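You operate a simulated robot arm through the tools that you are given. There is no shell and no other tool.

You run a simulated robot arm. Do the job below in one go: nothing can be reset, and whatever is moved stays where it is left.

## Task
Put things in order on the desk fifty-six. At the end: the teal mug is on the red tray; the blue spool stands where the white can stood; the beige box from the desk fifty-six stands where the teal mug stood; the white can stands where the beige box stood; whatever was shut is shut again. Leave all else as you found it, and nothing knocked over. Set down upright: teal mug.

It is judged by the outcome, as a careful person would: the job done as asked, and still so three seconds after it is handed in. It fails if anything else is knocked over, pushed out of place, dropped, spilled or broken.

## Robot
A 6-joint arm with a two-finger parallel gripper, fixed in place. Base frame: the origin is at the foot of the arm, x ahead of it, y to its left, z up; the work surface is at about z = 0.76. Lengths are in m, angles in degrees, forces in N, time in s.
With the tool pointing down near the work surface it reaches from about 0.24 to 0.64 m from the base axis. Its first joint turns from -66.0 to 66.0 degrees. Payload 2.7 kg.
The TCP is the grasp point between the finger pads, 0.023 m short of the fingertips. In the tool frame z runs along the fingers and y along their closing line. Largest opening 0.094 m; finger width 0.038, thickness 0.01; the body of the gripper, 0.054 by 0.096 m, starts 0.039 m behind the TCP.
Orientation is that of the tool frame in the base frame, as a unit quaternion [w, x, y, z]. With the fingers straight down and closing along the base's y, the tool's x points along the base's -x, its y along +y and its z along -z.

## Interface
- The arm moves only by the tool jog_arm. Its argument "moves" is a list of rows, each a list of 7 numbers: the shift along the tool's x, y, z in m, then the turn, a rotation vector about the tool's x, y, z in degrees, then the gripper command, from -1 (shut) to 1 (fully open), values between in proportion. In form: [[x, y, z, ax, ay, az, fingers], ...]. A call has 1 to 20 rows; each row is the pose to reach, as a shift and turn from the pose commanded when the call began, along the tool's axes at that moment. Each row takes 0.2 s and may step no farther than 0.05 m and 8.6 degrees from the row before; otherwise, or with a gripper value out of range, the whole call is refused. Where a pose cannot be reached the arm comes as near as it can. A force on the tool above 40 N (or 10 N above the force at the start of the call, whichever is more), or a blocked arm, ends the call early, and 0.2 s more pass. Each finger travels about 0.045 m/s and halts on what it meets, pressing with about 43 N; the grip force reading is that of the motor and also rises with nothing between the fingers. The clock runs only during rows and for 0.2 s after the last one: add rows that repeat a pose to give the fingers time. The reply holds the time, the measured pose of the TCP, the force on the tool along the base axes, the opening and the grip force, in the units named above and with some noise, with the torque about the TCP (base axes, N m) and any sound that the robot's microphone picked up, and new pictures: "pictures" is both (left out), scene, wrist or none.
- Cameras (640 x 400 px; columns grow to the right, rows downward): "scene" is fixed at [0.0682, -0.4483, 1.3914]; the picture's right is [0.74, -0.68, 0.00], its down [-0.56, -0.61, -0.57] and it looks along [0.38, 0.42, -0.82] (base axes); focal length 316 px, centre (320, 200). "wrist" rides on the gripper at [0.086, 0.016, -0.075] in the tool frame; the picture's right is [-0.18, 0.98, 0.00], its down [-0.58, -0.11, -0.81] and it looks along [-0.79, -0.15, 0.59] (tool axes); focal length 243 px, centre (320, 200). There is no depth. A picture from a camera that has moved, and an enlarged one, comes with that camera's place and axes in the base frame and with its lens. The place of the scene camera against the robot may be out by one fixed shift of up to 0.018 m in any direction.
- close_up(camera, box): a new picture of the part [left, top, right, bottom] of that camera's present view, enlarged. The clock stands still meanwhile.
- close_job(): hands the job in; it is judged then, once.

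Places have to be worked out from the pictures, the camera data and where the tool is seen. Open the gripper and draw the arm clear of the work before you hand the job in, unless the task says otherwise.

The tools are called after "Request:" as a command line: name --pt "numbers of a row" for each row, then --argument value for the rest, lists and objects as JSON in quotes. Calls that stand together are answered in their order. jog_arm: Moves the arm, as the interface text tells. Its arguments: {"type":"object","properties":{"moves":{"type":"array"},"pictures":{"type":"string","enum":["both","scene","wrist","none"]}},"required":["moves"]} The other tools are called the same way: close_up (camera, box) takes an enlarged picture of a part of a camera's view; close_job () hands the job in.

At the start:

```text
clock: 0.0
eef_pos: [0.348, -0.1941, 1.0449]
tcp_rot: [0.001, -0.001, 1.0, -0.001]
force: [0.5, -0.3, 0.0]
ft_torque: [0.04, -0.01, 0.01]
grip_width: 0.094
finger_force: 0.1
```

scene: 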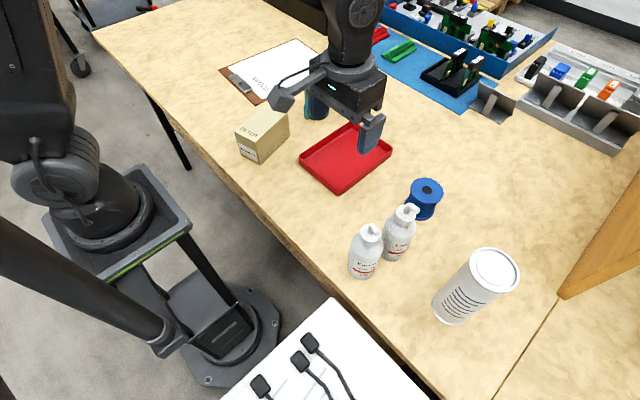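
wrist: 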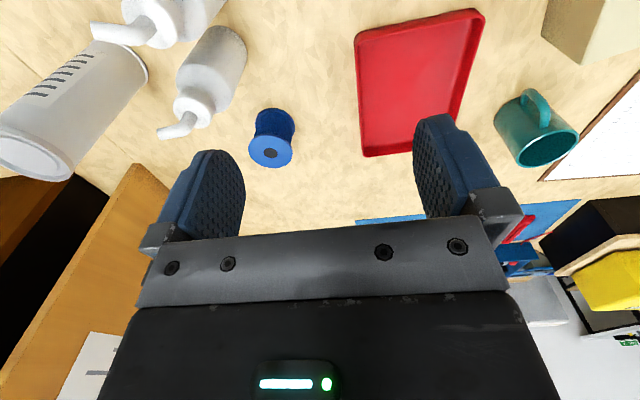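

I start by looking closely at the scene: the mug is beside the box behind the gripper, the red tray is in the middle, and the spool, two bottles and the can are to the right.

Request:
close_up --camera "scene" --box '[220, 60, 420, 200]'

Request:
close_up --camera "scene" --box '[330, 160, 640, 360]'

Request:
close_up --camera "wrist" --box '[0, 0, 640, 250]'

Request:
close_up --camera "scene" --box '[360, 0, 640, 180]'

```text
2.86 times, centred on (320, 130) of scene
camera zoom: at [0.0682, -0.4483, 1.3914], right [0.74, -0.68, 0.0], down [-0.56, -0.61, -0.57], along [0.38, 0.42, -0.82], focal length 904 px, centre (320, 400)
```

zoom: 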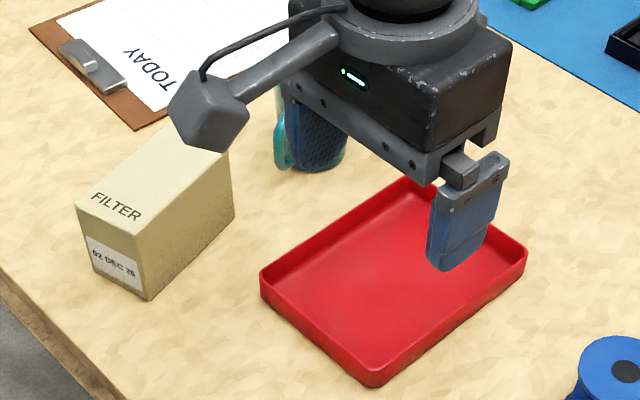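

```text
2.00 times, centred on (485, 260) of scene
camera zoom: at [0.0682, -0.4483, 1.3914], right [0.74, -0.68, 0.0], down [-0.56, -0.61, -0.57], along [0.38, 0.42, -0.82], focal length 633 px, centre (-10, 80)
```

zoom: 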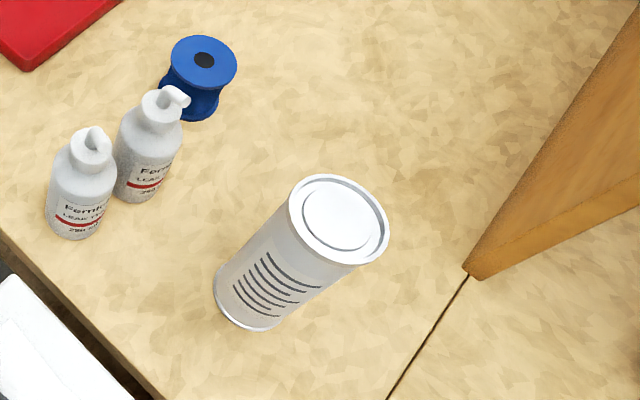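

```text
1.00 times, centred on (320, 125) of wrist (not enlarged: the box is as wide or as high as the picture)
camera zoom: at [0.261, -0.1776, 1.1177], right [0.18, 0.98, 0.0], down [0.58, -0.11, 0.81], along [0.79, -0.15, -0.59], focal length 243 px, centre (320, 275)
```

zoom: 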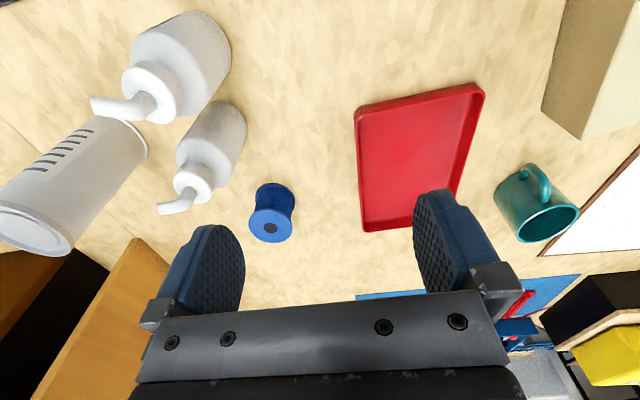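

```text
2.22 times, centred on (500, 90) of scene
camera zoom: at [0.0682, -0.4483, 1.3914], right [0.74, -0.68, 0.0], down [-0.56, -0.61, -0.57], along [0.38, 0.42, -0.82], focal length 703 px, centre (-80, 444)
```

zoom: 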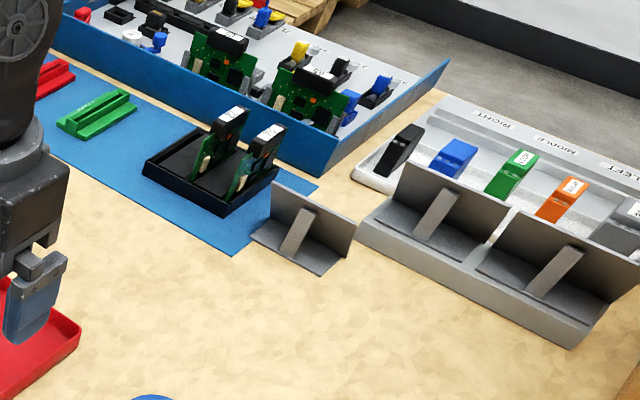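

The wrist view is upside down relative to the desk: its right is +y and its top is nearer the robot. I move the tool above and behind the box and mug area, staying high, to measure both from the wrist camera.

Request:
jog_arm --pt "0.01 0.045 0 0 0 0 1" --pt "0.02 0.09 0 0 0 0 1" --pt "0.03 0.135 0 0 0 0 1" --pt "0.04 0.18 0 0 0 0 1" --pt "0.05 0.225 0 0 0 0 1" --pt "0.05 0.265 0 0 0 0 1" --pt "0.05 0.295 0 0 0 0 1" --pt "0.05 0.295 0 0 0 0 1" --pt "0.05 0.295 0 0 0 0 1"

```text
clock: 2.0
eef_pos: [0.3003, 0.0996, 1.0449]
tcp_rot: [0.001, -0.001, 1.0, 0.0]
force: [-0.3, -0.1, -0.6]
ft_torque: [0.04, -0.03, -0.01]
grip_width: 0.094
finger_force: 0.2
camera wrist: at [0.2121, 0.1176, 1.1189], right [0.18, 0.98, 0.0], down [0.58, -0.11, 0.81], along [0.79, -0.15, -0.59], focal length 243 px, centre (320, 200)
```

scene: 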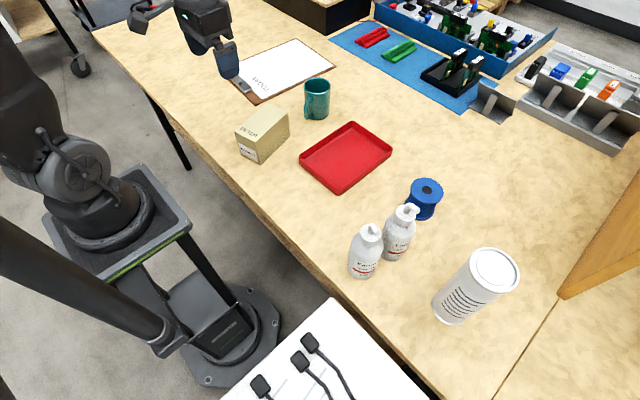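
wrist: 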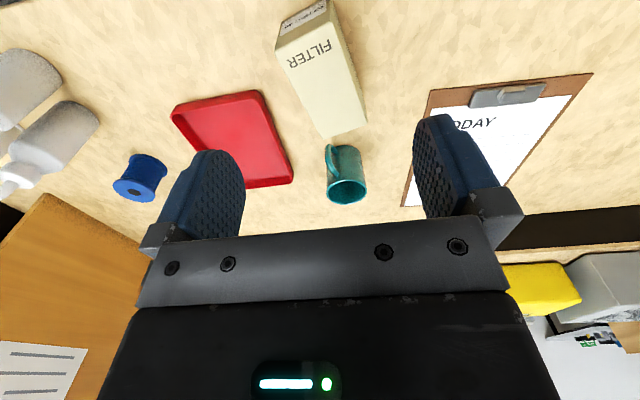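

I have a clear view of the box and mug now, so I zoom in for accurate pixel positions.

Request:
close_up --camera "wrist" --box '[250, 0, 410, 100]'

Request:
close_up --camera "wrist" --box '[280, 110, 440, 210]'

Request:
close_up --camera "scene" --box '[220, 60, 420, 200]'

Request:
close_up --camera "wrist" --box '[80, 60, 320, 210]'

```text
4.00 times, centred on (330, 50) of wrist
camera zoom: at [0.2121, 0.1176, 1.1189], right [0.18, 0.98, 0.0], down [0.58, -0.11, 0.81], along [0.79, -0.15, -0.59], focal length 970 px, centre (280, 800)
```

zoom: 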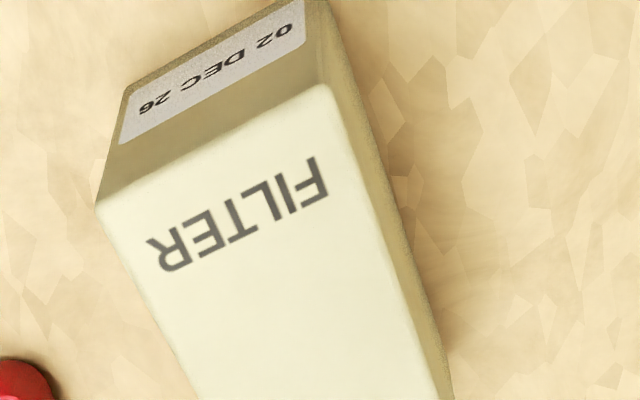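

```text
4.00 times, centred on (360, 160) of wrist
camera zoom: at [0.2121, 0.1176, 1.1189], right [0.18, 0.98, 0.0], down [0.58, -0.11, 0.81], along [0.79, -0.15, -0.59], focal length 970 px, centre (160, 360)
```

zoom: 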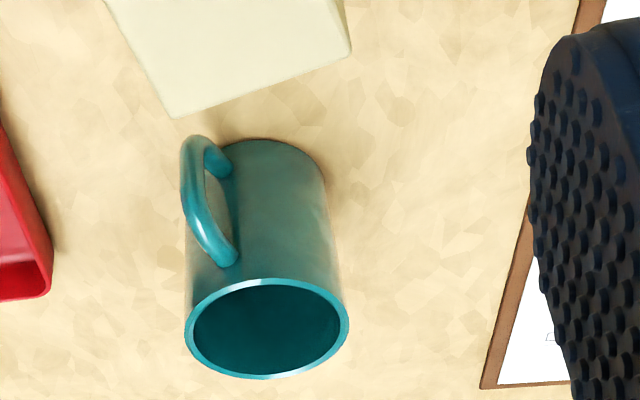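

```text
2.86 times, centred on (320, 130) of scene
camera zoom: at [0.0682, -0.4483, 1.3914], right [0.74, -0.68, 0.0], down [-0.56, -0.61, -0.57], along [0.38, 0.42, -0.82], focal length 904 px, centre (320, 400)
```

zoom: 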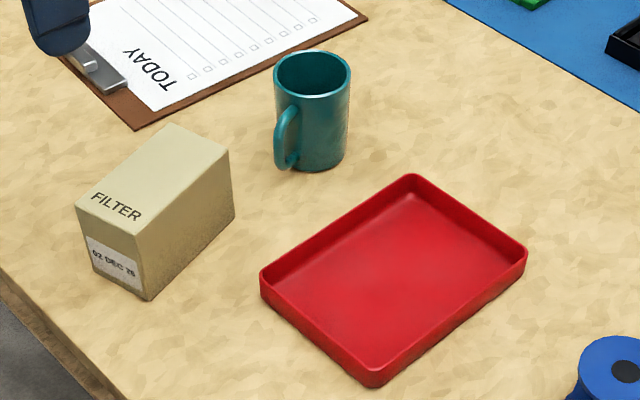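

```text
2.67 times, centred on (200, 135) of wrist
camera zoom: at [0.2121, 0.1176, 1.1189], right [0.18, 0.98, 0.0], down [0.58, -0.11, 0.81], along [0.79, -0.15, -0.59], focal length 647 px, centre (640, 373)
```

zoom: 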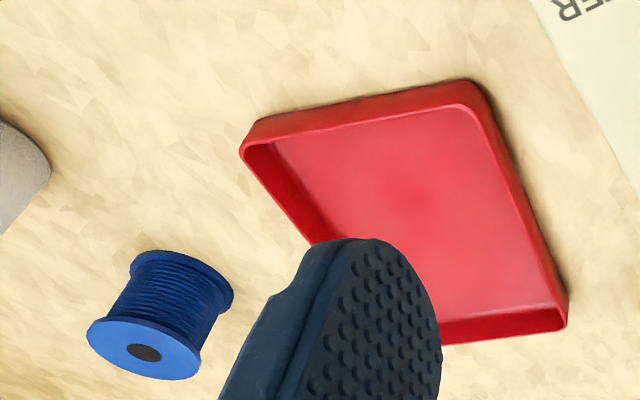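

From the wrist camera I put the mug's axis at about (0.557, 0.102) with its rim near z 0.85 and its handle pointing towards the robot at about 205°. The box is centred near (0.368, 0.097), turned about 14° and 0.065 wide. I go above the mug with the closing line turned 20°, so the fingers avoid the handle.

Request:
jog_arm --pt "-0.035 0 0.005 0 0 -3 1" --pt "-0.075 0 0.012 0 0 -6 1" --pt "-0.115 0 0.02 0 0 -9 1" --pt "-0.155 0.001 0.03 0 0 -12 1" --pt "-0.195 0.002 0.04 0 0 -15 1" --pt "-0.23 0.002 0.05 0 0 -18 1" --pt "-0.257 0.002 0.055 0 0 -20 1" --pt "-0.257 0.002 0.055 0 0 -20 1" --pt "-0.257 0.002 0.055 0 0 -20 1"

```text
clock: 4.0
eef_pos: [0.5557, 0.1025, 0.9918]
tcp_rot: [0.0, -0.174, 0.985, -0.001]
force: [1.4, -0.6, 0.5]
ft_torque: [0.02, -0.04, -0.01]
grip_width: 0.0942
finger_force: 0.0
camera wrist: at [0.468, 0.0882, 1.0649], right [-0.16, 0.99, 0.0], down [0.58, 0.1, 0.81], along [0.8, 0.13, -0.59], focal length 243 px, centre (320, 200)
```

scene: 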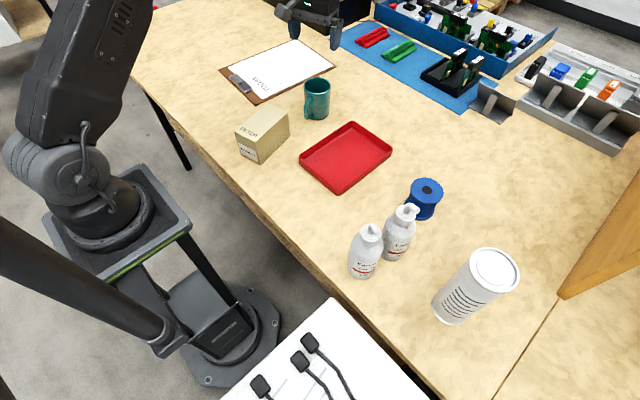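
wrist: 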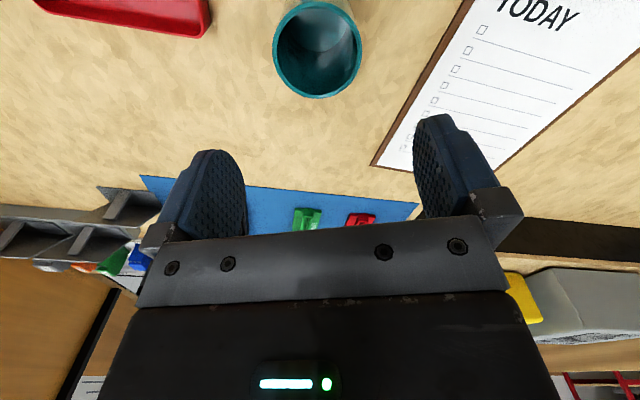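

The mug sits nearly under the gripper. I zoom in to check the alignment and whether anything is inside it.

Request:
close_up --camera "wrist" --box '[240, 0, 400, 100]'

```text
4.00 times, centred on (320, 50) of wrist
camera zoom: at [0.468, 0.0882, 1.0649], right [-0.16, 0.99, 0.0], down [0.58, 0.1, 0.81], along [0.8, 0.13, -0.59], focal length 970 px, centre (320, 800)
```

zoom: 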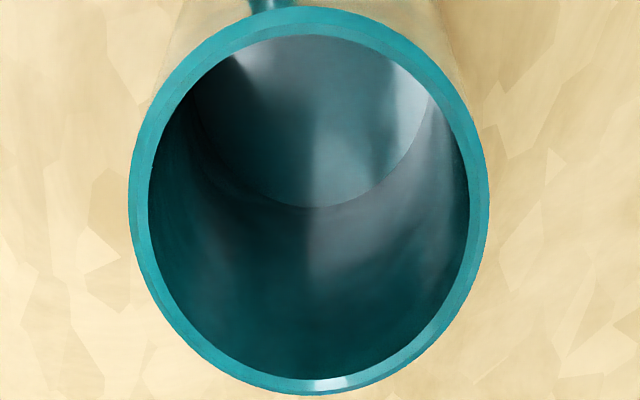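

The mug is empty and its centre is at about (0.554, 0.100), with the handle lined up towards the camera side. I shift about 2 mm, lower to z ≈ 0.828 and stop there before closing.

Request:
jog_arm --pt "0.0023 -0.0018 0.03 0 0 0 1" --pt "0.0023 -0.0018 0.06 0 0 0 1" --pt "0.0023 -0.0018 0.09 0 0 0 1" --pt "0.0023 -0.0018 0.115 0 0 0 1" --pt "0.0023 -0.0018 0.135 0 0 0 1" --pt "0.0023 -0.0018 0.15 0 0 0 1" --pt "0.0023 -0.0018 0.162 0 0 0 1" --pt "0.0023 -0.0018 0.162 0 0 0 1"

```text
clock: 5.8
eef_pos: [0.5522, 0.0999, 0.8267]
tcp_rot: [0.001, -0.173, 0.985, 0.0]
force: [0.1, 0.4, -0.3]
ft_torque: [0.02, -0.03, 0.0]
grip_width: 0.0938
finger_force: 0.1
camera wrist: at [0.465, 0.0864, 0.9008], right [-0.16, 0.99, 0.0], down [0.58, 0.1, 0.81], along [0.8, 0.13, -0.59], focal length 243 px, centre (320, 200)
```

scene: 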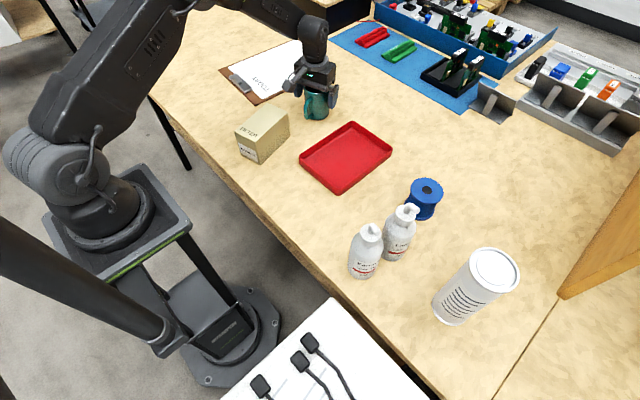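
wrist: 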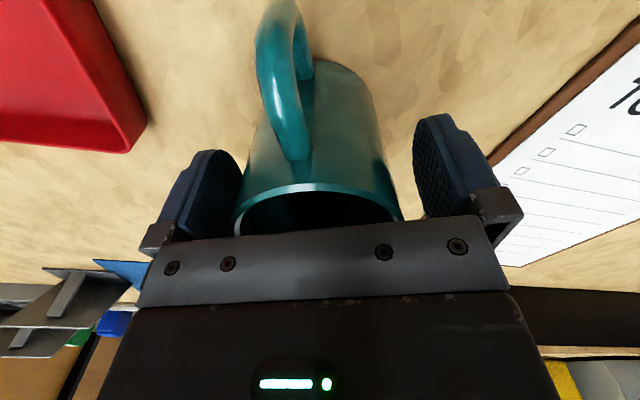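

The fingers straddle the mug with the handle clear. I close on it.

Request:
jog_arm --pt "0 0 0 0 0 0 0.7" --pt "0 0 0 0 0 0 0.5" --pt "0 0 0 0 0 0 0.2" --pt "0 0 0 0 0 0 -1" --pt "0 0 0 0 0 0 -1" --pictures "wrist"

```text
clock: 7.0
eef_pos: [0.5528, 0.0992, 0.827]
tcp_rot: [0.001, -0.173, 0.985, 0.0]
force: [0.6, -1.5, 1.5]
ft_torque: [0.0, -0.04, -0.03]
grip_width: 0.0718
finger_force: 42.6
camera wrist: at [0.4651, 0.0862, 0.9012], right [-0.16, 0.99, 0.0], down [0.58, 0.1, 0.81], along [0.8, 0.13, -0.59], focal length 243 px, centre (320, 200)
```

wrist: 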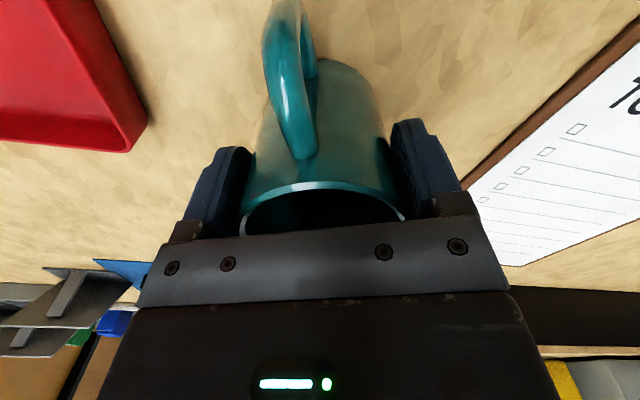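

The grip is firm at 0.072 m. I lift the mug straight up by 0.10 m, slowly.

Request:
jog_arm --pt "0 0 -0.01 0 0 0 -1" --pt "0 0 -0.03 0 0 0 -1" --pt "0 0 -0.055 0 0 0 -1" --pt "0 0 -0.08 0 0 0 -1" --pt "0 0 -0.1 0 0 0 -1" --pt "0 0 -0.1 0 0 0 -1"

```text
clock: 8.4
eef_pos: [0.5549, 0.1, 0.9272]
tcp_rot: [-0.001, -0.173, 0.985, 0.0]
force: [-0.2, 0.2, -3.0]
ft_torque: [0.01, 0.0, -0.02]
grip_width: 0.0717
finger_force: 43.1
camera wrist: at [0.4672, 0.0862, 1.0009], right [-0.16, 0.99, 0.0], down [0.58, 0.1, 0.81], along [0.8, 0.13, -0.59], focal length 243 px, centre (320, 200)
```

scene: 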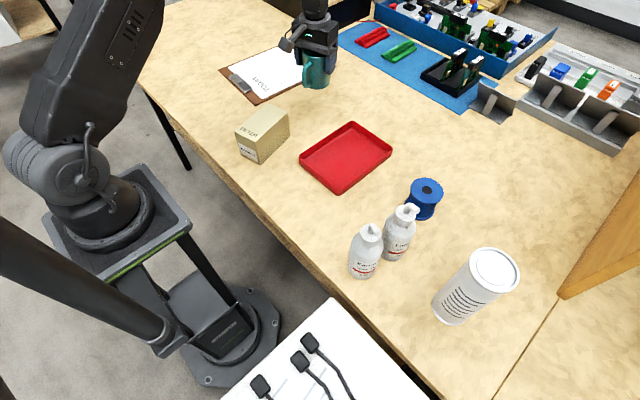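
wrist: 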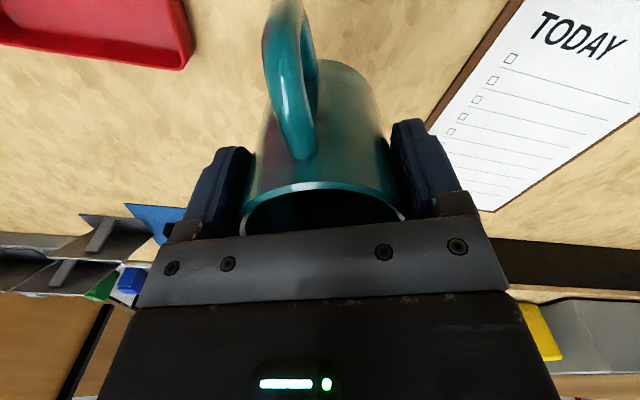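

The mug hangs level. I carry it over the tray centre, estimated at (0.49, -0.08).

Request:
jog_arm --pt "0.01 -0.012 0 0 0 0 -1" --pt "0.03 -0.036 0 0 0 0 -1" --pt "0.051 -0.062 0 0 0 0 -1" --pt "0.072 -0.087 0 0 0 0 -1" --pt "0.093 -0.112 0 0 0 0 -1" --pt "0.11 -0.133 0 0 0 0 -1" --pt "0.123 -0.149 0 0 0 0 -1" --pt "0.123 -0.149 0 0 0 0 -1" --pt "0.123 -0.149 0 0 0 0 -1"

```text
clock: 10.4
eef_pos: [0.4908, -0.0798, 0.9283]
tcp_rot: [0.001, -0.174, 0.985, 0.0]
force: [0.8, 0.5, -2.6]
ft_torque: [-0.03, -0.02, -0.01]
grip_width: 0.0715
finger_force: 43.5
camera wrist: at [0.4031, -0.0939, 1.0013], right [-0.16, 0.99, 0.0], down [0.58, 0.1, 0.81], along [0.8, 0.13, -0.59], focal length 243 px, centre (320, 200)
```

scene: 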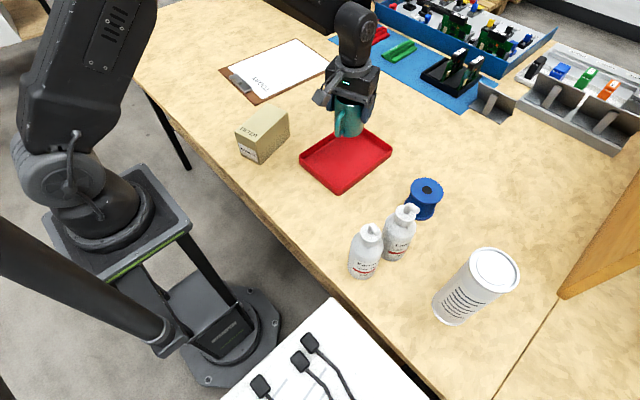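
wrist: 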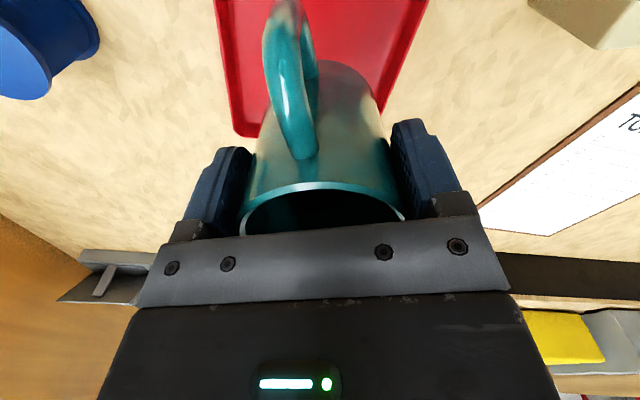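

The mug is over the middle of the tray, which spans about x 0.39–0.60 and y -0.156–0. I lower it to just above the floor of the tray.

Request:
jog_arm --pt "0 0 0.02 0 0 0 -1" --pt "0 0 0.045 0 0 0 -1" --pt "0 0 0.065 0 0 0 -1" --pt "0 0 0.08 0 0 0 -1" --pt "0 0 0.09 0 0 0 -1" --pt "0 0 0.09 0 0 0 -1"

```text
clock: 11.8
eef_pos: [0.49, -0.0826, 0.8365]
tcp_rot: [-0.001, -0.173, 0.985, 0.0]
force: [0.1, 0.2, -2.7]
ft_torque: [-0.02, 0.0, -0.02]
grip_width: 0.0717
finger_force: 43.4
camera wrist: at [0.402, -0.0956, 0.9111], right [-0.16, 0.99, 0.0], down [0.58, 0.1, 0.81], along [0.8, 0.13, -0.59], focal length 243 px, centre (320, 200)
```

scene: 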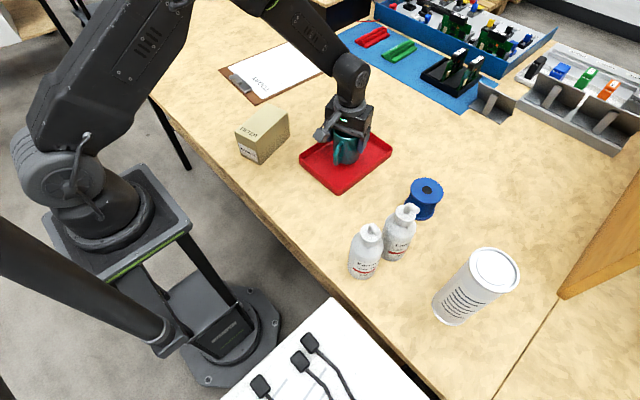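
wrist: 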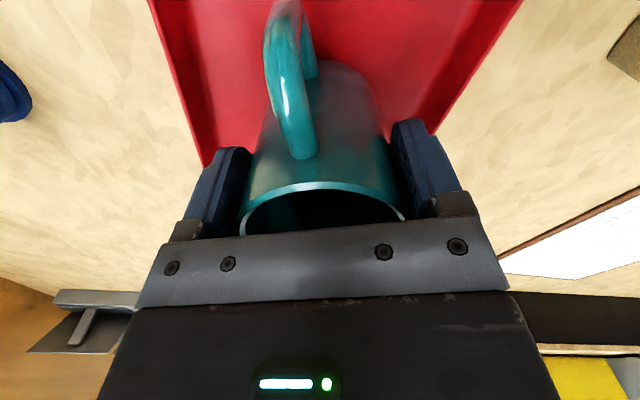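

I now feel for the tray floor in 1.5 mm steps.

Request:
jog_arm --pt "0 0 0.0015 0 0 0 -1" --pt "0 0 0.003 0 0 0 -1" --pt "0 0 0.0045 0 0 0 -1" --pt "0 0 0.0045 0 0 0 -1" --pictures "none"

```text
clock: 12.8
eef_pos: [0.4897, -0.0833, 0.8334]
tcp_rot: [0.0, -0.174, 0.985, -0.001]
force: [-0.9, 0.8, -2.4]
ft_torque: [0.0, 0.0, -0.05]
grip_width: 0.0716
finger_force: 42.3
```

There is no contact yet, with the force still at the mug's weight. I continue down in small steps.

Request:
jog_arm --pt "0 0 0.001 0 0 0 -1" --pt "0 0 0.002 0 0 0 -1" --pt "0 0 0.003 0 0 0 -1" --pt "0 0 0.003 0 0 0 -1" --pictures "none"

```text
clock: 13.8
eef_pos: [0.4923, -0.0824, 0.8305]
tcp_rot: [0.001, -0.175, 0.985, -0.001]
force: [-6.5, -5.5, 20.2]
ft_torque: [0.2, 0.63, 0.17]
grip_width: 0.0719
finger_force: 42.9
```

The mug's base touched at TCP z ≈ 0.831, with 20 N upward. I ease up 1 mm and open the fingers.

Request:
jog_arm --pt "0 0 -0.0012 0 0 0 -1" --pt "0 0 -0.0012 0 0 0 0.5" --pt "0 0 -0.0012 0 0 0 0.8" --pt "0 0 -0.0012 0 0 0 1" --pt "0 0 -0.0012 0 0 0 1" --pt "0 0 -0.0012 0 0 0 1"

```text
clock: 15.2
eef_pos: [0.4898, -0.0805, 0.8292]
tcp_rot: [-0.001, -0.173, 0.985, 0.0]
force: [-0.9, -0.1, 0.7]
ft_torque: [0.0, -0.03, 0.01]
grip_width: 0.094
finger_force: 0.0
camera wrist: at [0.4016, -0.0955, 0.9045], right [-0.16, 0.99, 0.0], down [0.58, 0.1, 0.81], along [0.8, 0.13, -0.59], focal length 243 px, centre (320, 200)
```

scene: 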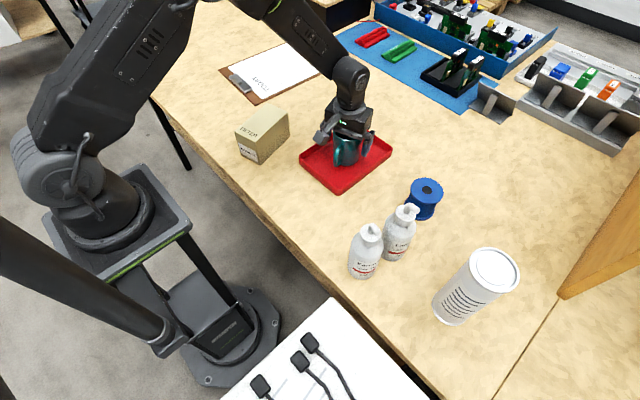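
wrist: 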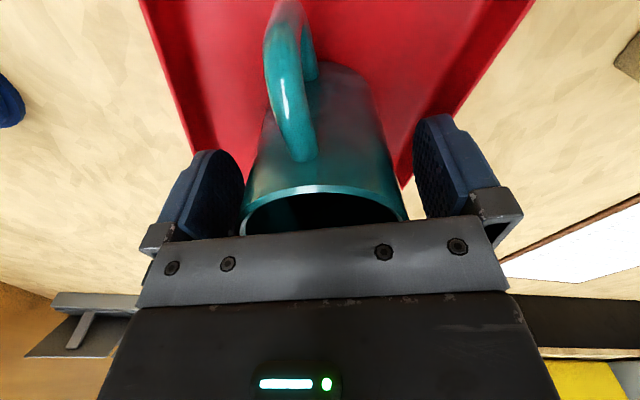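

The mug stands free on the tray. I rise straight up, then move above the box with the tool turned to the box's 14°.

Request:
jog_arm --pt "0 0 -0.02 0 0 0 1" --pt "0 0 -0.05 0 0 0 1" --pt "0 0 -0.09 0 0 0 1" --pt "0 0 -0.13 0 0 0 1" --pt "0 0 -0.16 0 0 0 1" --pt "0.009 0.035 -0.16 0 0 1 1" --pt "0.018 0.07 -0.16 0 0 2 1" --pt "0.027 0.105 -0.16 0 0 3 1" --pt "0.036 0.14 -0.16 0 0 4 1" --pt "0.045 0.175 -0.16 0 0 5 1" --pt "0.054 0.208 -0.16 0 0 6.2 1" --pt "0.054 0.208 -0.16 0 0 6.2 1" --pt "0.054 0.208 -0.16 0 0 6.2 1"

```text
clock: 18.0
eef_pos: [0.3694, 0.0978, 0.9911]
tcp_rot: [0.002, -0.121, 0.993, 0.001]
force: [0.2, -0.9, 0.0]
ft_torque: [0.0, -0.01, 0.02]
grip_width: 0.0941
finger_force: 0.1
camera wrist: at [0.281, 0.0931, 1.0659], right [-0.06, 1.0, 0.0], down [0.59, 0.03, 0.81], along [0.81, 0.04, -0.59], focal length 243 px, centre (320, 200)
```

scene: 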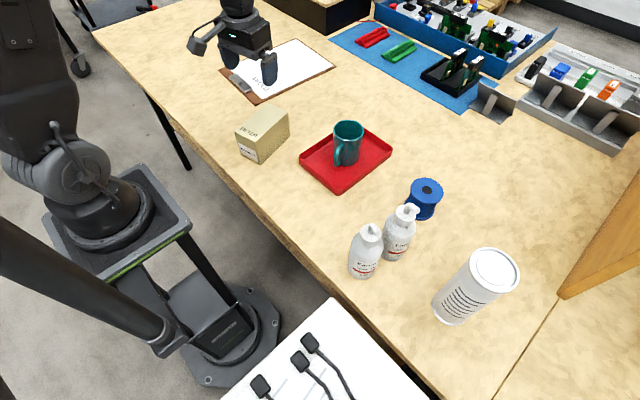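
wrist: 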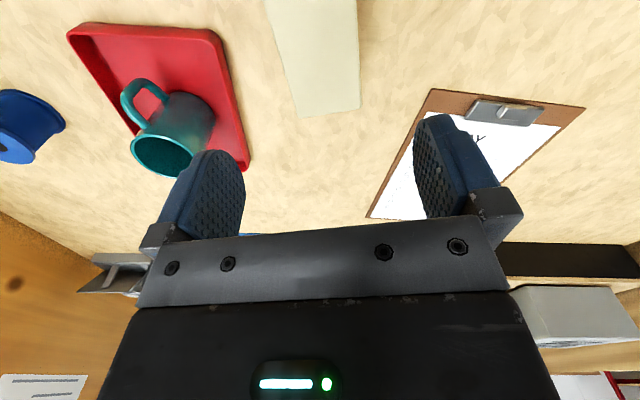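

The mug stands well on the tray. The box is centred under the tool to about 1 mm at (0.369, 0.097), so I lower to z ≈ 0.818 around it.

Request:
jog_arm --pt "0 -0.001 0.035 0 0 0 1" --pt "0 -0.001 0.07 0 0 0 1" --pt "0 -0.001 0.1 0 0 0 1" --pt "0 -0.001 0.125 0 0 0 1" --pt "0 -0.001 0.145 0 0 0 1" --pt "0 -0.001 0.16 0 0 0 1" --pt "0 -0.001 0.173 0 0 0 1" --pt "0 -0.001 0.173 0 0 0 1"

```text
clock: 19.8
eef_pos: [0.3682, 0.0949, 0.819]
tcp_rot: [0.001, -0.12, 0.993, 0.0]
force: [0.7, 0.2, -0.1]
ft_torque: [0.03, -0.01, -0.04]
grip_width: 0.0938
finger_force: 0.0
camera wrist: at [0.2787, 0.0911, 0.8926], right [-0.06, 1.0, 0.0], down [0.59, 0.03, 0.81], along [0.81, 0.04, -0.59], focal length 243 px, centre (320, 200)
```

scene: 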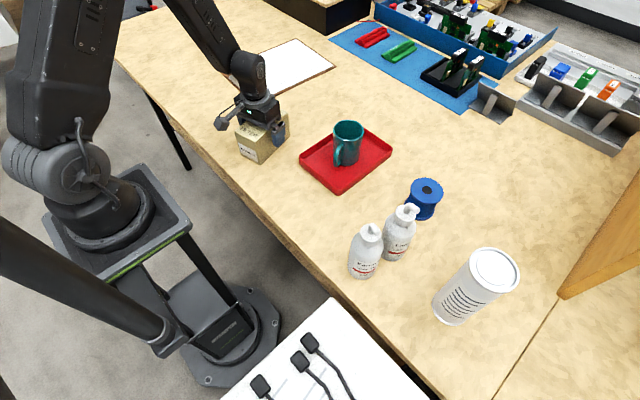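
wrist: 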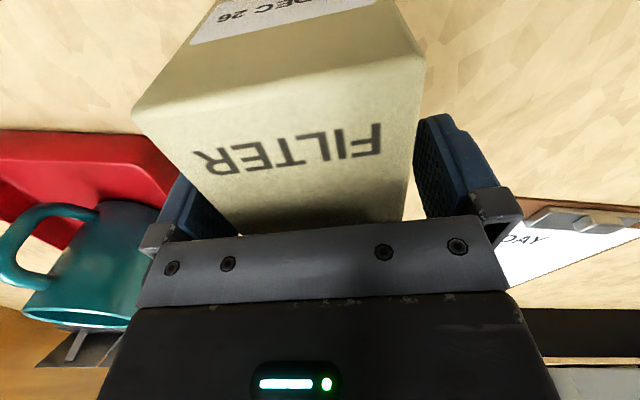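

The box lies between the fingers and matches the earlier corner estimates. I close on it.

Request:
jog_arm --pt "0 0 0 0 0 0 0.7" --pt "0 0 0 0 0 0 0.5" --pt "0 0 0 0 0 0 0.3" --pt "0 0 0 0 0 0 0" --pt "0 0 0 0 0 0 -1" --pt "0 0 0 0 0 0 -1" --pictures "wrist"

```text
clock: 21.2
eef_pos: [0.3656, 0.0951, 0.8179]
tcp_rot: [0.0, -0.12, 0.993, 0.0]
force: [-0.2, -0.8, -0.5]
ft_torque: [0.05, 0.02, 0.01]
grip_width: 0.068
finger_force: 43.4
camera wrist: at [0.2786, 0.091, 0.8927], right [-0.06, 1.0, 0.0], down [0.59, 0.03, 0.81], along [0.81, 0.04, -0.59], focal length 243 px, centre (320, 200)
```

wrist: 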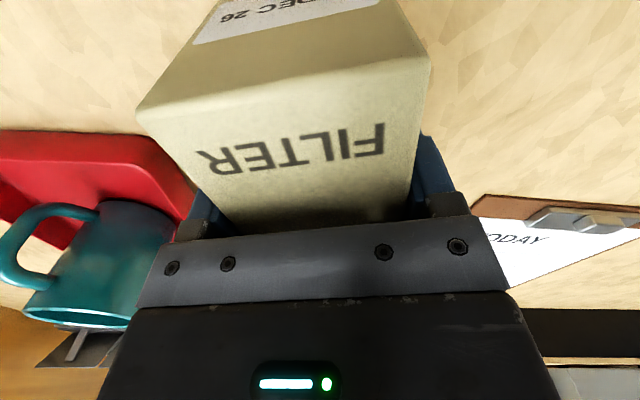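

The grip is firm at 0.068 m. I lift the box 0.07 m and carry it forward to the mug's old place at (0.553, 0.0995).

Request:
jog_arm --pt "0 0 -0.01 0 0 0 -1" --pt "0 0 -0.03 0 0 0 -1" --pt "0 0 -0.055 0 0 0 -1" --pt "0 0 -0.07 0 0 0 -1" --pt "-0.012 -0.003 -0.07 0 0 0 -1" --pt "-0.036 -0.008 -0.07 0 0 0 -1" --pt "-0.063 -0.014 -0.07 0 0 0 -1" --pt "-0.09 -0.02 -0.07 0 0 0 -1" --pt "-0.117 -0.026 -0.07 0 0 0 -1" --pt "-0.144 -0.032 -0.07 0 0 0 -1" --pt "-0.167 -0.037 -0.07 0 0 0 -1" --pt "-0.181 -0.0405 -0.07 0 0 0 -1" --pt "-0.181 -0.0405 -0.07 0 0 0 -1" --pt "-0.181 -0.0405 -0.07 0 0 0 -1"

```text
clock: 24.2
eef_pos: [0.5526, 0.0983, 0.889]
tcp_rot: [0.0, -0.12, 0.993, -0.001]
force: [0.0, -0.5, -2.9]
ft_torque: [0.01, 0.0, 0.0]
grip_width: 0.0678
finger_force: 42.8
camera wrist: at [0.4643, 0.0938, 0.9628], right [-0.06, 1.0, 0.0], down [0.59, 0.03, 0.81], along [0.81, 0.04, -0.59], focal length 243 px, centre (320, 200)
```

scene: 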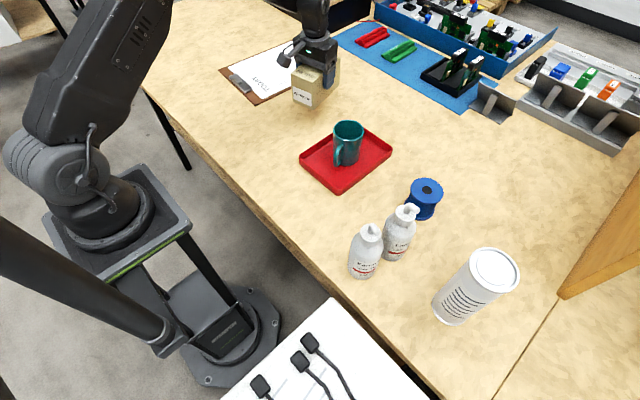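
wrist: 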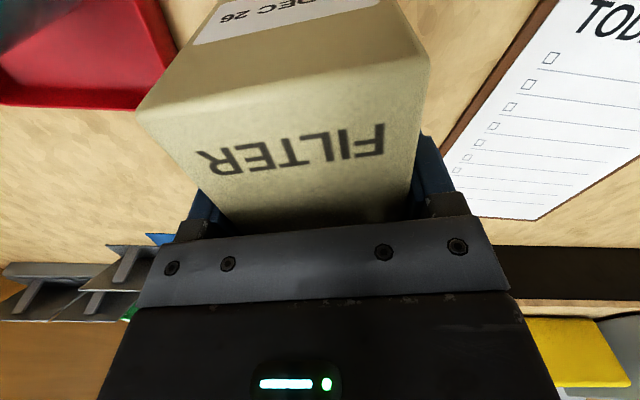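

I'm over the mug's old place, and the clipboard and tray are both clear. I lower to about 3 mm above the desk.

Request:
jog_arm --pt "0 0.001 0.015 0 0 0 -1" --pt "0 0.001 0.035 0 0 0 -1" --pt "0 0.001 0.05 0 0 0 -1" --pt "0 0.001 0.06 0 0 0 -1" --pt "0 0.001 0.066 0 0 0 -1" --pt "0 0.001 0.066 0 0 0 -1" --pictures "wrist"

```text
clock: 25.6
eef_pos: [0.552, 0.0957, 0.8216]
tcp_rot: [0.001, -0.12, 0.993, 0.001]
force: [0.8, 0.6, -2.6]
ft_torque: [-0.01, 0.02, 0.01]
grip_width: 0.0677
finger_force: 43.0
camera wrist: at [0.4627, 0.0934, 0.8958], right [-0.06, 1.0, 0.0], down [0.59, 0.03, 0.81], along [0.81, 0.04, -0.59], focal length 243 px, centre (320, 200)
```

wrist: 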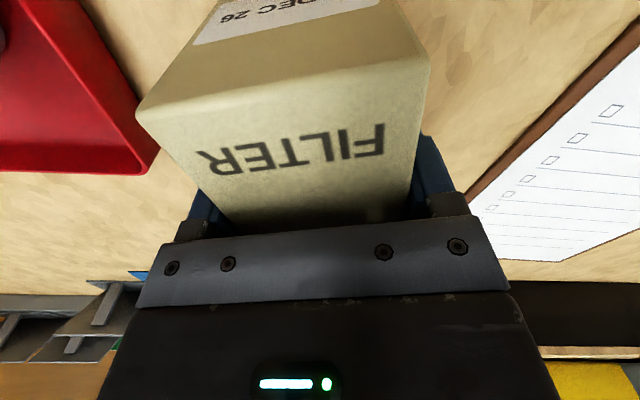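

I step down the last few millimetres, watching for contact.

Request:
jog_arm --pt "0 0 0.001 0 0 0 -1" --pt "0 0 0.002 0 0 0 -1" --pt "0 0 0.003 0 0 0 -1" --pt "0 0 0.003 0 0 0 -1" --pictures "none"

```text
clock: 26.6
eef_pos: [0.5522, 0.0977, 0.8168]
tcp_rot: [0.0, -0.119, 0.993, 0.0]
force: [-0.7, -1.1, 0.5]
ft_torque: [0.08, 0.16, 0.03]
grip_width: 0.0679
finger_force: 43.1
```

The upward force now cancels the box's weight, so it rests on the desk. I open the fingers.

Request:
jog_arm --pt "0 0 0.0005 0 0 0 -1" --pt "0 0 0.0005 0 0 0 0.6" --pt "0 0 0.0005 0 0 0 1" --pt "0 0 0.0005 0 0 0 1" --pt "0 0 0.0005 0 0 0 1" --pt "0 0 0.0005 0 0 0 1" --pictures "wrist"

```text
clock: 28.0
eef_pos: [0.5522, 0.0977, 0.818]
tcp_rot: [0.0, -0.12, 0.993, 0.0]
force: [-0.8, 1.0, -0.8]
ft_torque: [-0.02, -0.02, 0.04]
grip_width: 0.0938
finger_force: 0.2
camera wrist: at [0.4632, 0.0941, 0.8919], right [-0.06, 1.0, 0.0], down [0.59, 0.03, 0.81], along [0.81, 0.04, -0.59], focal length 243 px, centre (320, 200)
```

wrist: 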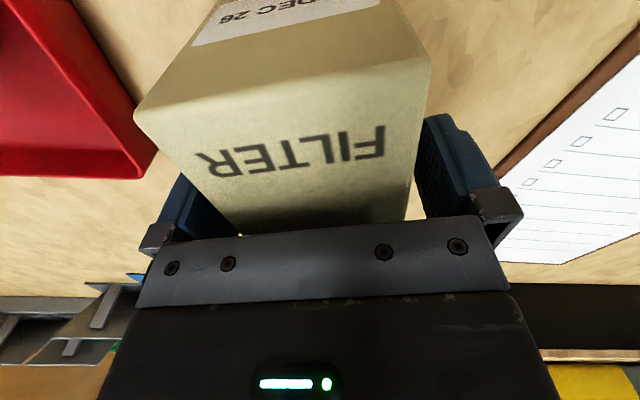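

The box stands at the mug's old place. I rise well clear and swing over to the can side, turning the tool towards -50° to measure the can, bottles and spool.

Request:
jog_arm --pt "0 0 -0.03 0 0 0 1" --pt "0 0 -0.075 0 0 0 1" --pt "0 0 -0.12 0 0 0 1" --pt "0 0 -0.165 0 0 0 1" --pt "0 0 -0.21 0 0 0 1" --pt "0.028 -0.027 -0.235 0 0 5.8 1" --pt "0.059 -0.056 -0.25 0 0 11.6 1" --pt "0.09 -0.086 -0.26 0 0 17.4 1" --pt "0.122 -0.116 -0.27 0 0 23.2 1" --pt "0.154 -0.146 -0.28 0 0 29 1" --pt "0.186 -0.176 -0.28 0 0 34.8 1" --pt "0.218 -0.206 -0.28 0 0 40.6 1" --pt "0.25 -0.236 -0.28 0 0 46.4 1" --pt "0.282 -0.267 -0.28 0 0 52.2 1" --pt "0.312 -0.297 -0.28 0 0 58 1" --pt "0.34 -0.326 -0.28 0 0 63.9 1" --pt "0.34 -0.326 -0.28 0 0 63.9 1" --pt "0.34 -0.326 -0.28 0 0 63.9 1"

```text
clock: 31.8
eef_pos: [0.2961, -0.3003, 1.0971]
tcp_rot: [0.0, 0.423, 0.906, 0.0]
force: [0.7, 0.0, 0.3]
ft_torque: [-0.01, 0.0, 0.02]
grip_width: 0.094
finger_force: 0.0
camera wrist: at [0.2536, -0.2227, 1.1711], right [0.87, 0.49, 0.0], down [0.29, -0.52, 0.81], along [0.39, -0.7, -0.59], focal length 243 px, centre (320, 200)
```

scene: 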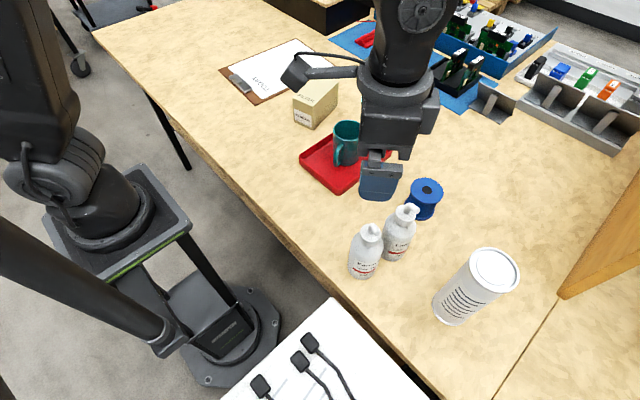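
wrist: 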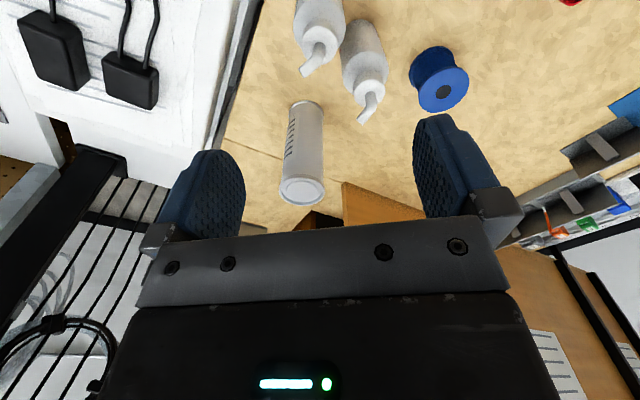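

The can, both bottles and the spool are all in view, so I zoom in to measure them.

Request:
close_up --camera "wrist" --box '[240, 80, 400, 220]'

Request:
close_up --camera "wrist" --box '[270, 0, 490, 137]'

Request:
close_up --camera "scene" --box '[230, 60, 430, 200]'

Request:
close_up --camera "scene" --box '[420, 220, 640, 350]'

```text
2.86 times, centred on (320, 150) of wrist
camera zoom: at [0.2536, -0.2227, 1.1711], right [0.87, 0.49, 0.0], down [0.29, -0.52, 0.81], along [0.39, -0.7, -0.59], focal length 693 px, centre (320, 343)
```

zoom: 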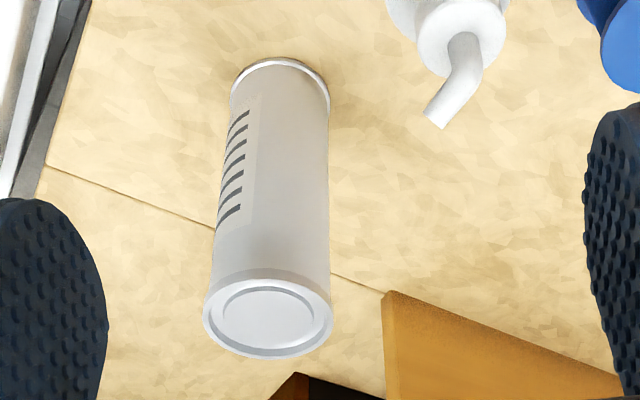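

```text
2.91 times, centred on (380, 68) of wrist
camera zoom: at [0.2536, -0.2227, 1.1711], right [0.87, 0.49, 0.0], down [0.29, -0.52, 0.81], along [0.39, -0.7, -0.59], focal length 706 px, centre (146, 582)
```

zoom: 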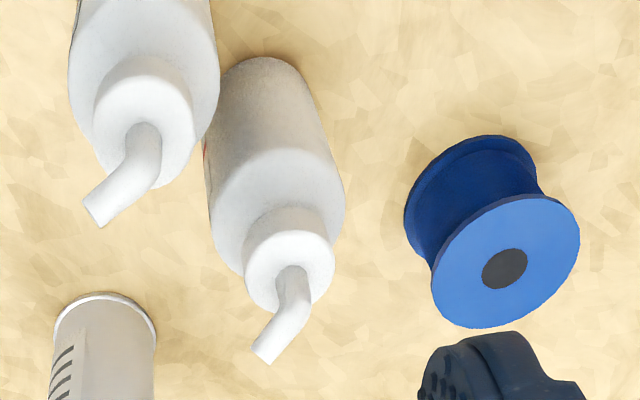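

```text
2.86 times, centred on (330, 130) of scene
camera zoom: at [0.0682, -0.4483, 1.3914], right [0.74, -0.68, 0.0], down [-0.56, -0.61, -0.57], along [0.38, 0.42, -0.82], focal length 904 px, centre (291, 400)
```

zoom: 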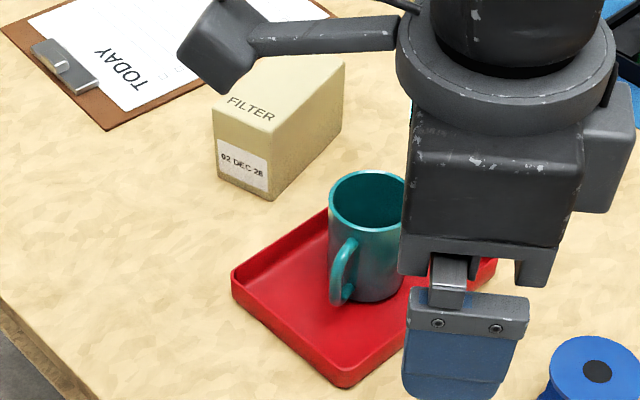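

```text
2.91 times, centred on (530, 285) of scene
camera zoom: at [0.0682, -0.4483, 1.3914], right [0.74, -0.68, 0.0], down [-0.56, -0.61, -0.57], along [0.38, 0.42, -0.82], focal length 921 px, centre (-291, -47)
```

zoom: 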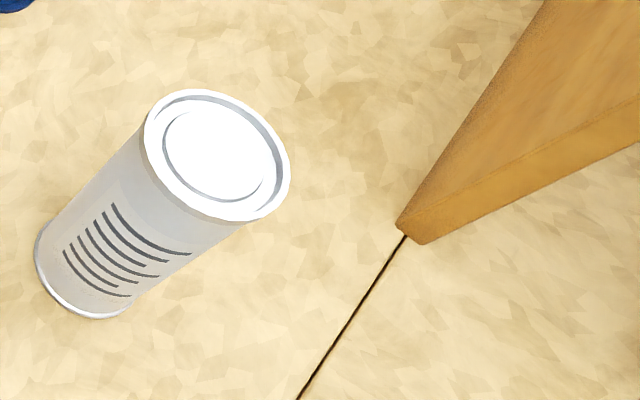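

I put the can's axis at about (0.3675, -0.480), with a diameter of 0.067 and its top at z ≈ 0.947. The bottle tops are at about 0.91. I move above the can at z 1.10, which also tests whether the arm reaches there.

Request:
jog_arm --pt "-0.028 -0.009 0 0 0 0 1" --pt "-0.06 -0.02 0 0 0 0 1" --pt "-0.092 -0.031 0 0 0 0 1" --pt "-0.124 -0.041 0 0 0 0 1" --pt "-0.156 -0.052 0 0 0 0 1" --pt "-0.1833 -0.0607 0 0 0 0 1" --pt "-0.1833 -0.0607 0 0 0 0 1" --pt "-0.1833 -0.0607 0 0 0 0 1"

```text
clock: 33.6
eef_pos: [0.3718, -0.4758, 1.0979]
tcp_rot: [0.0, 0.424, 0.906, 0.0]
force: [0.1, 0.0, 0.0]
ft_torque: [0.02, -0.02, 0.01]
grip_width: 0.0939
finger_force: 0.0
camera wrist: at [0.3285, -0.3981, 1.1721], right [0.87, 0.49, 0.0], down [0.29, -0.52, 0.81], along [0.39, -0.7, -0.59], focal length 243 px, centre (320, 200)
```

scene: 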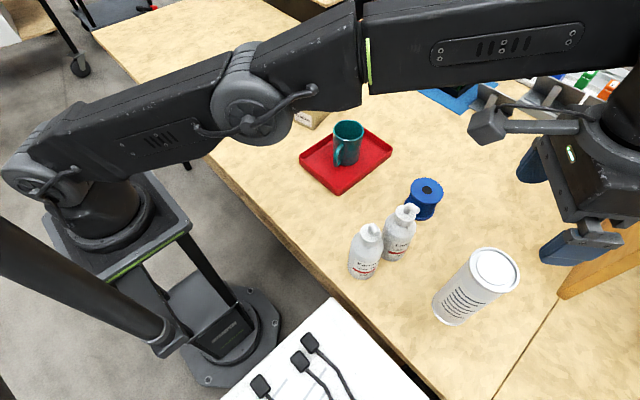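
wrist: 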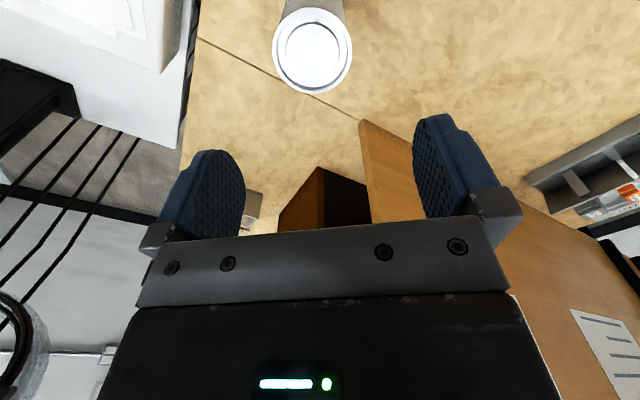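

The arm reaches at this height. I zoom in on the lid to centre the gripper.

Request:
close_up --camera "wrist" --box '[240, 0, 400, 100]'

```text
4.00 times, centred on (320, 50) of wrist
camera zoom: at [0.3285, -0.3981, 1.1721], right [0.87, 0.49, 0.0], down [0.29, -0.52, 0.81], along [0.39, -0.7, -0.59], focal length 970 px, centre (320, 800)
```

zoom: 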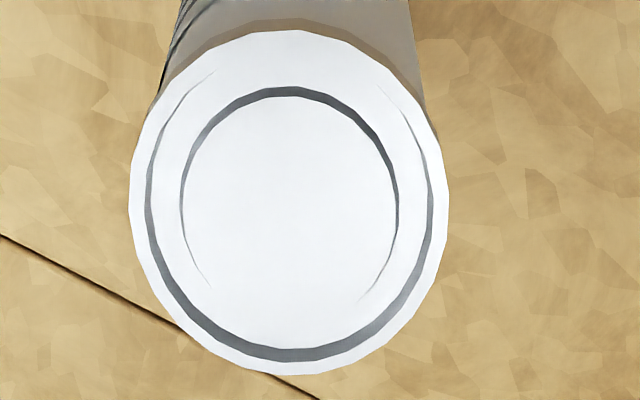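

The lid is centred about 7 mm to the -y side of the tool, so I correct for that. I descend to just above the lid and check again.

Request:
jog_arm --pt "-0.0035 -0.007 0.03 0 0 0 1" --pt "-0.0035 -0.007 0.06 0 0 0 1" --pt "-0.0035 -0.007 0.09 0 0 0 1" --pt "-0.0035 -0.007 0.108 0 0 0 1" --pt "-0.0035 -0.007 0.108 0 0 0 1"

Request:
close_up --camera "wrist" --box '[160, 0, 480, 200]'

```text
clock: 34.8
eef_pos: [0.3698, -0.4869, 0.9895]
tcp_rot: [-0.001, 0.423, 0.906, 0.0]
force: [0.2, 0.1, 0.3]
ft_torque: [0.02, 0.02, 0.0]
grip_width: 0.094
finger_force: 0.1
camera wrist: at [0.3251, -0.4099, 1.0635], right [0.87, 0.49, 0.0], down [0.29, -0.52, 0.81], along [0.39, -0.7, -0.59], focal length 243 px, centre (320, 200)
```

scene: 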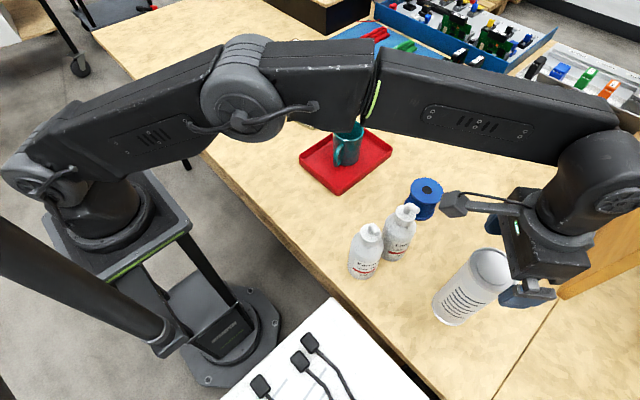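
wrist: 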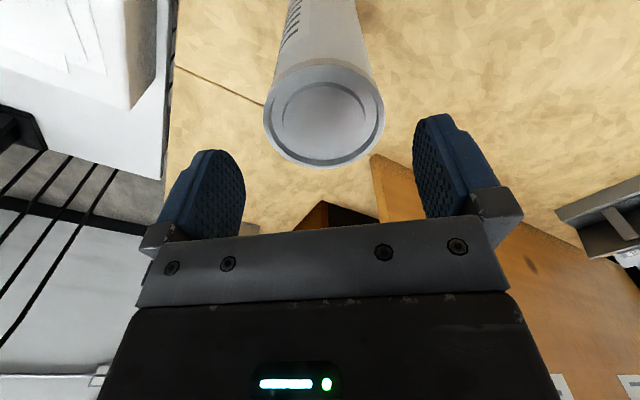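

```text
2.00 times, centred on (320, 100) of wrist
camera zoom: at [0.3251, -0.4099, 1.0635], right [0.87, 0.49, 0.0], down [0.29, -0.52, 0.81], along [0.39, -0.7, -0.59], focal length 485 px, centre (320, 400)
```

zoom: 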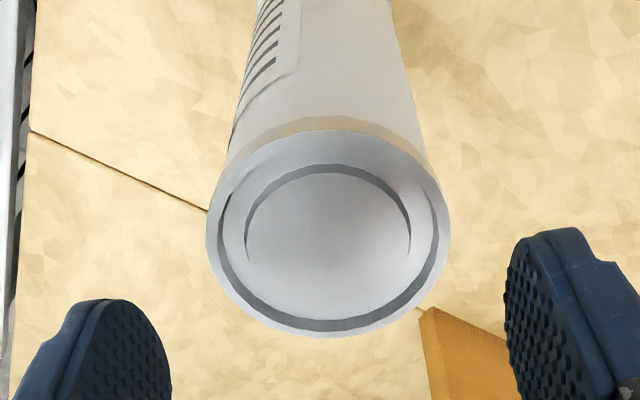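

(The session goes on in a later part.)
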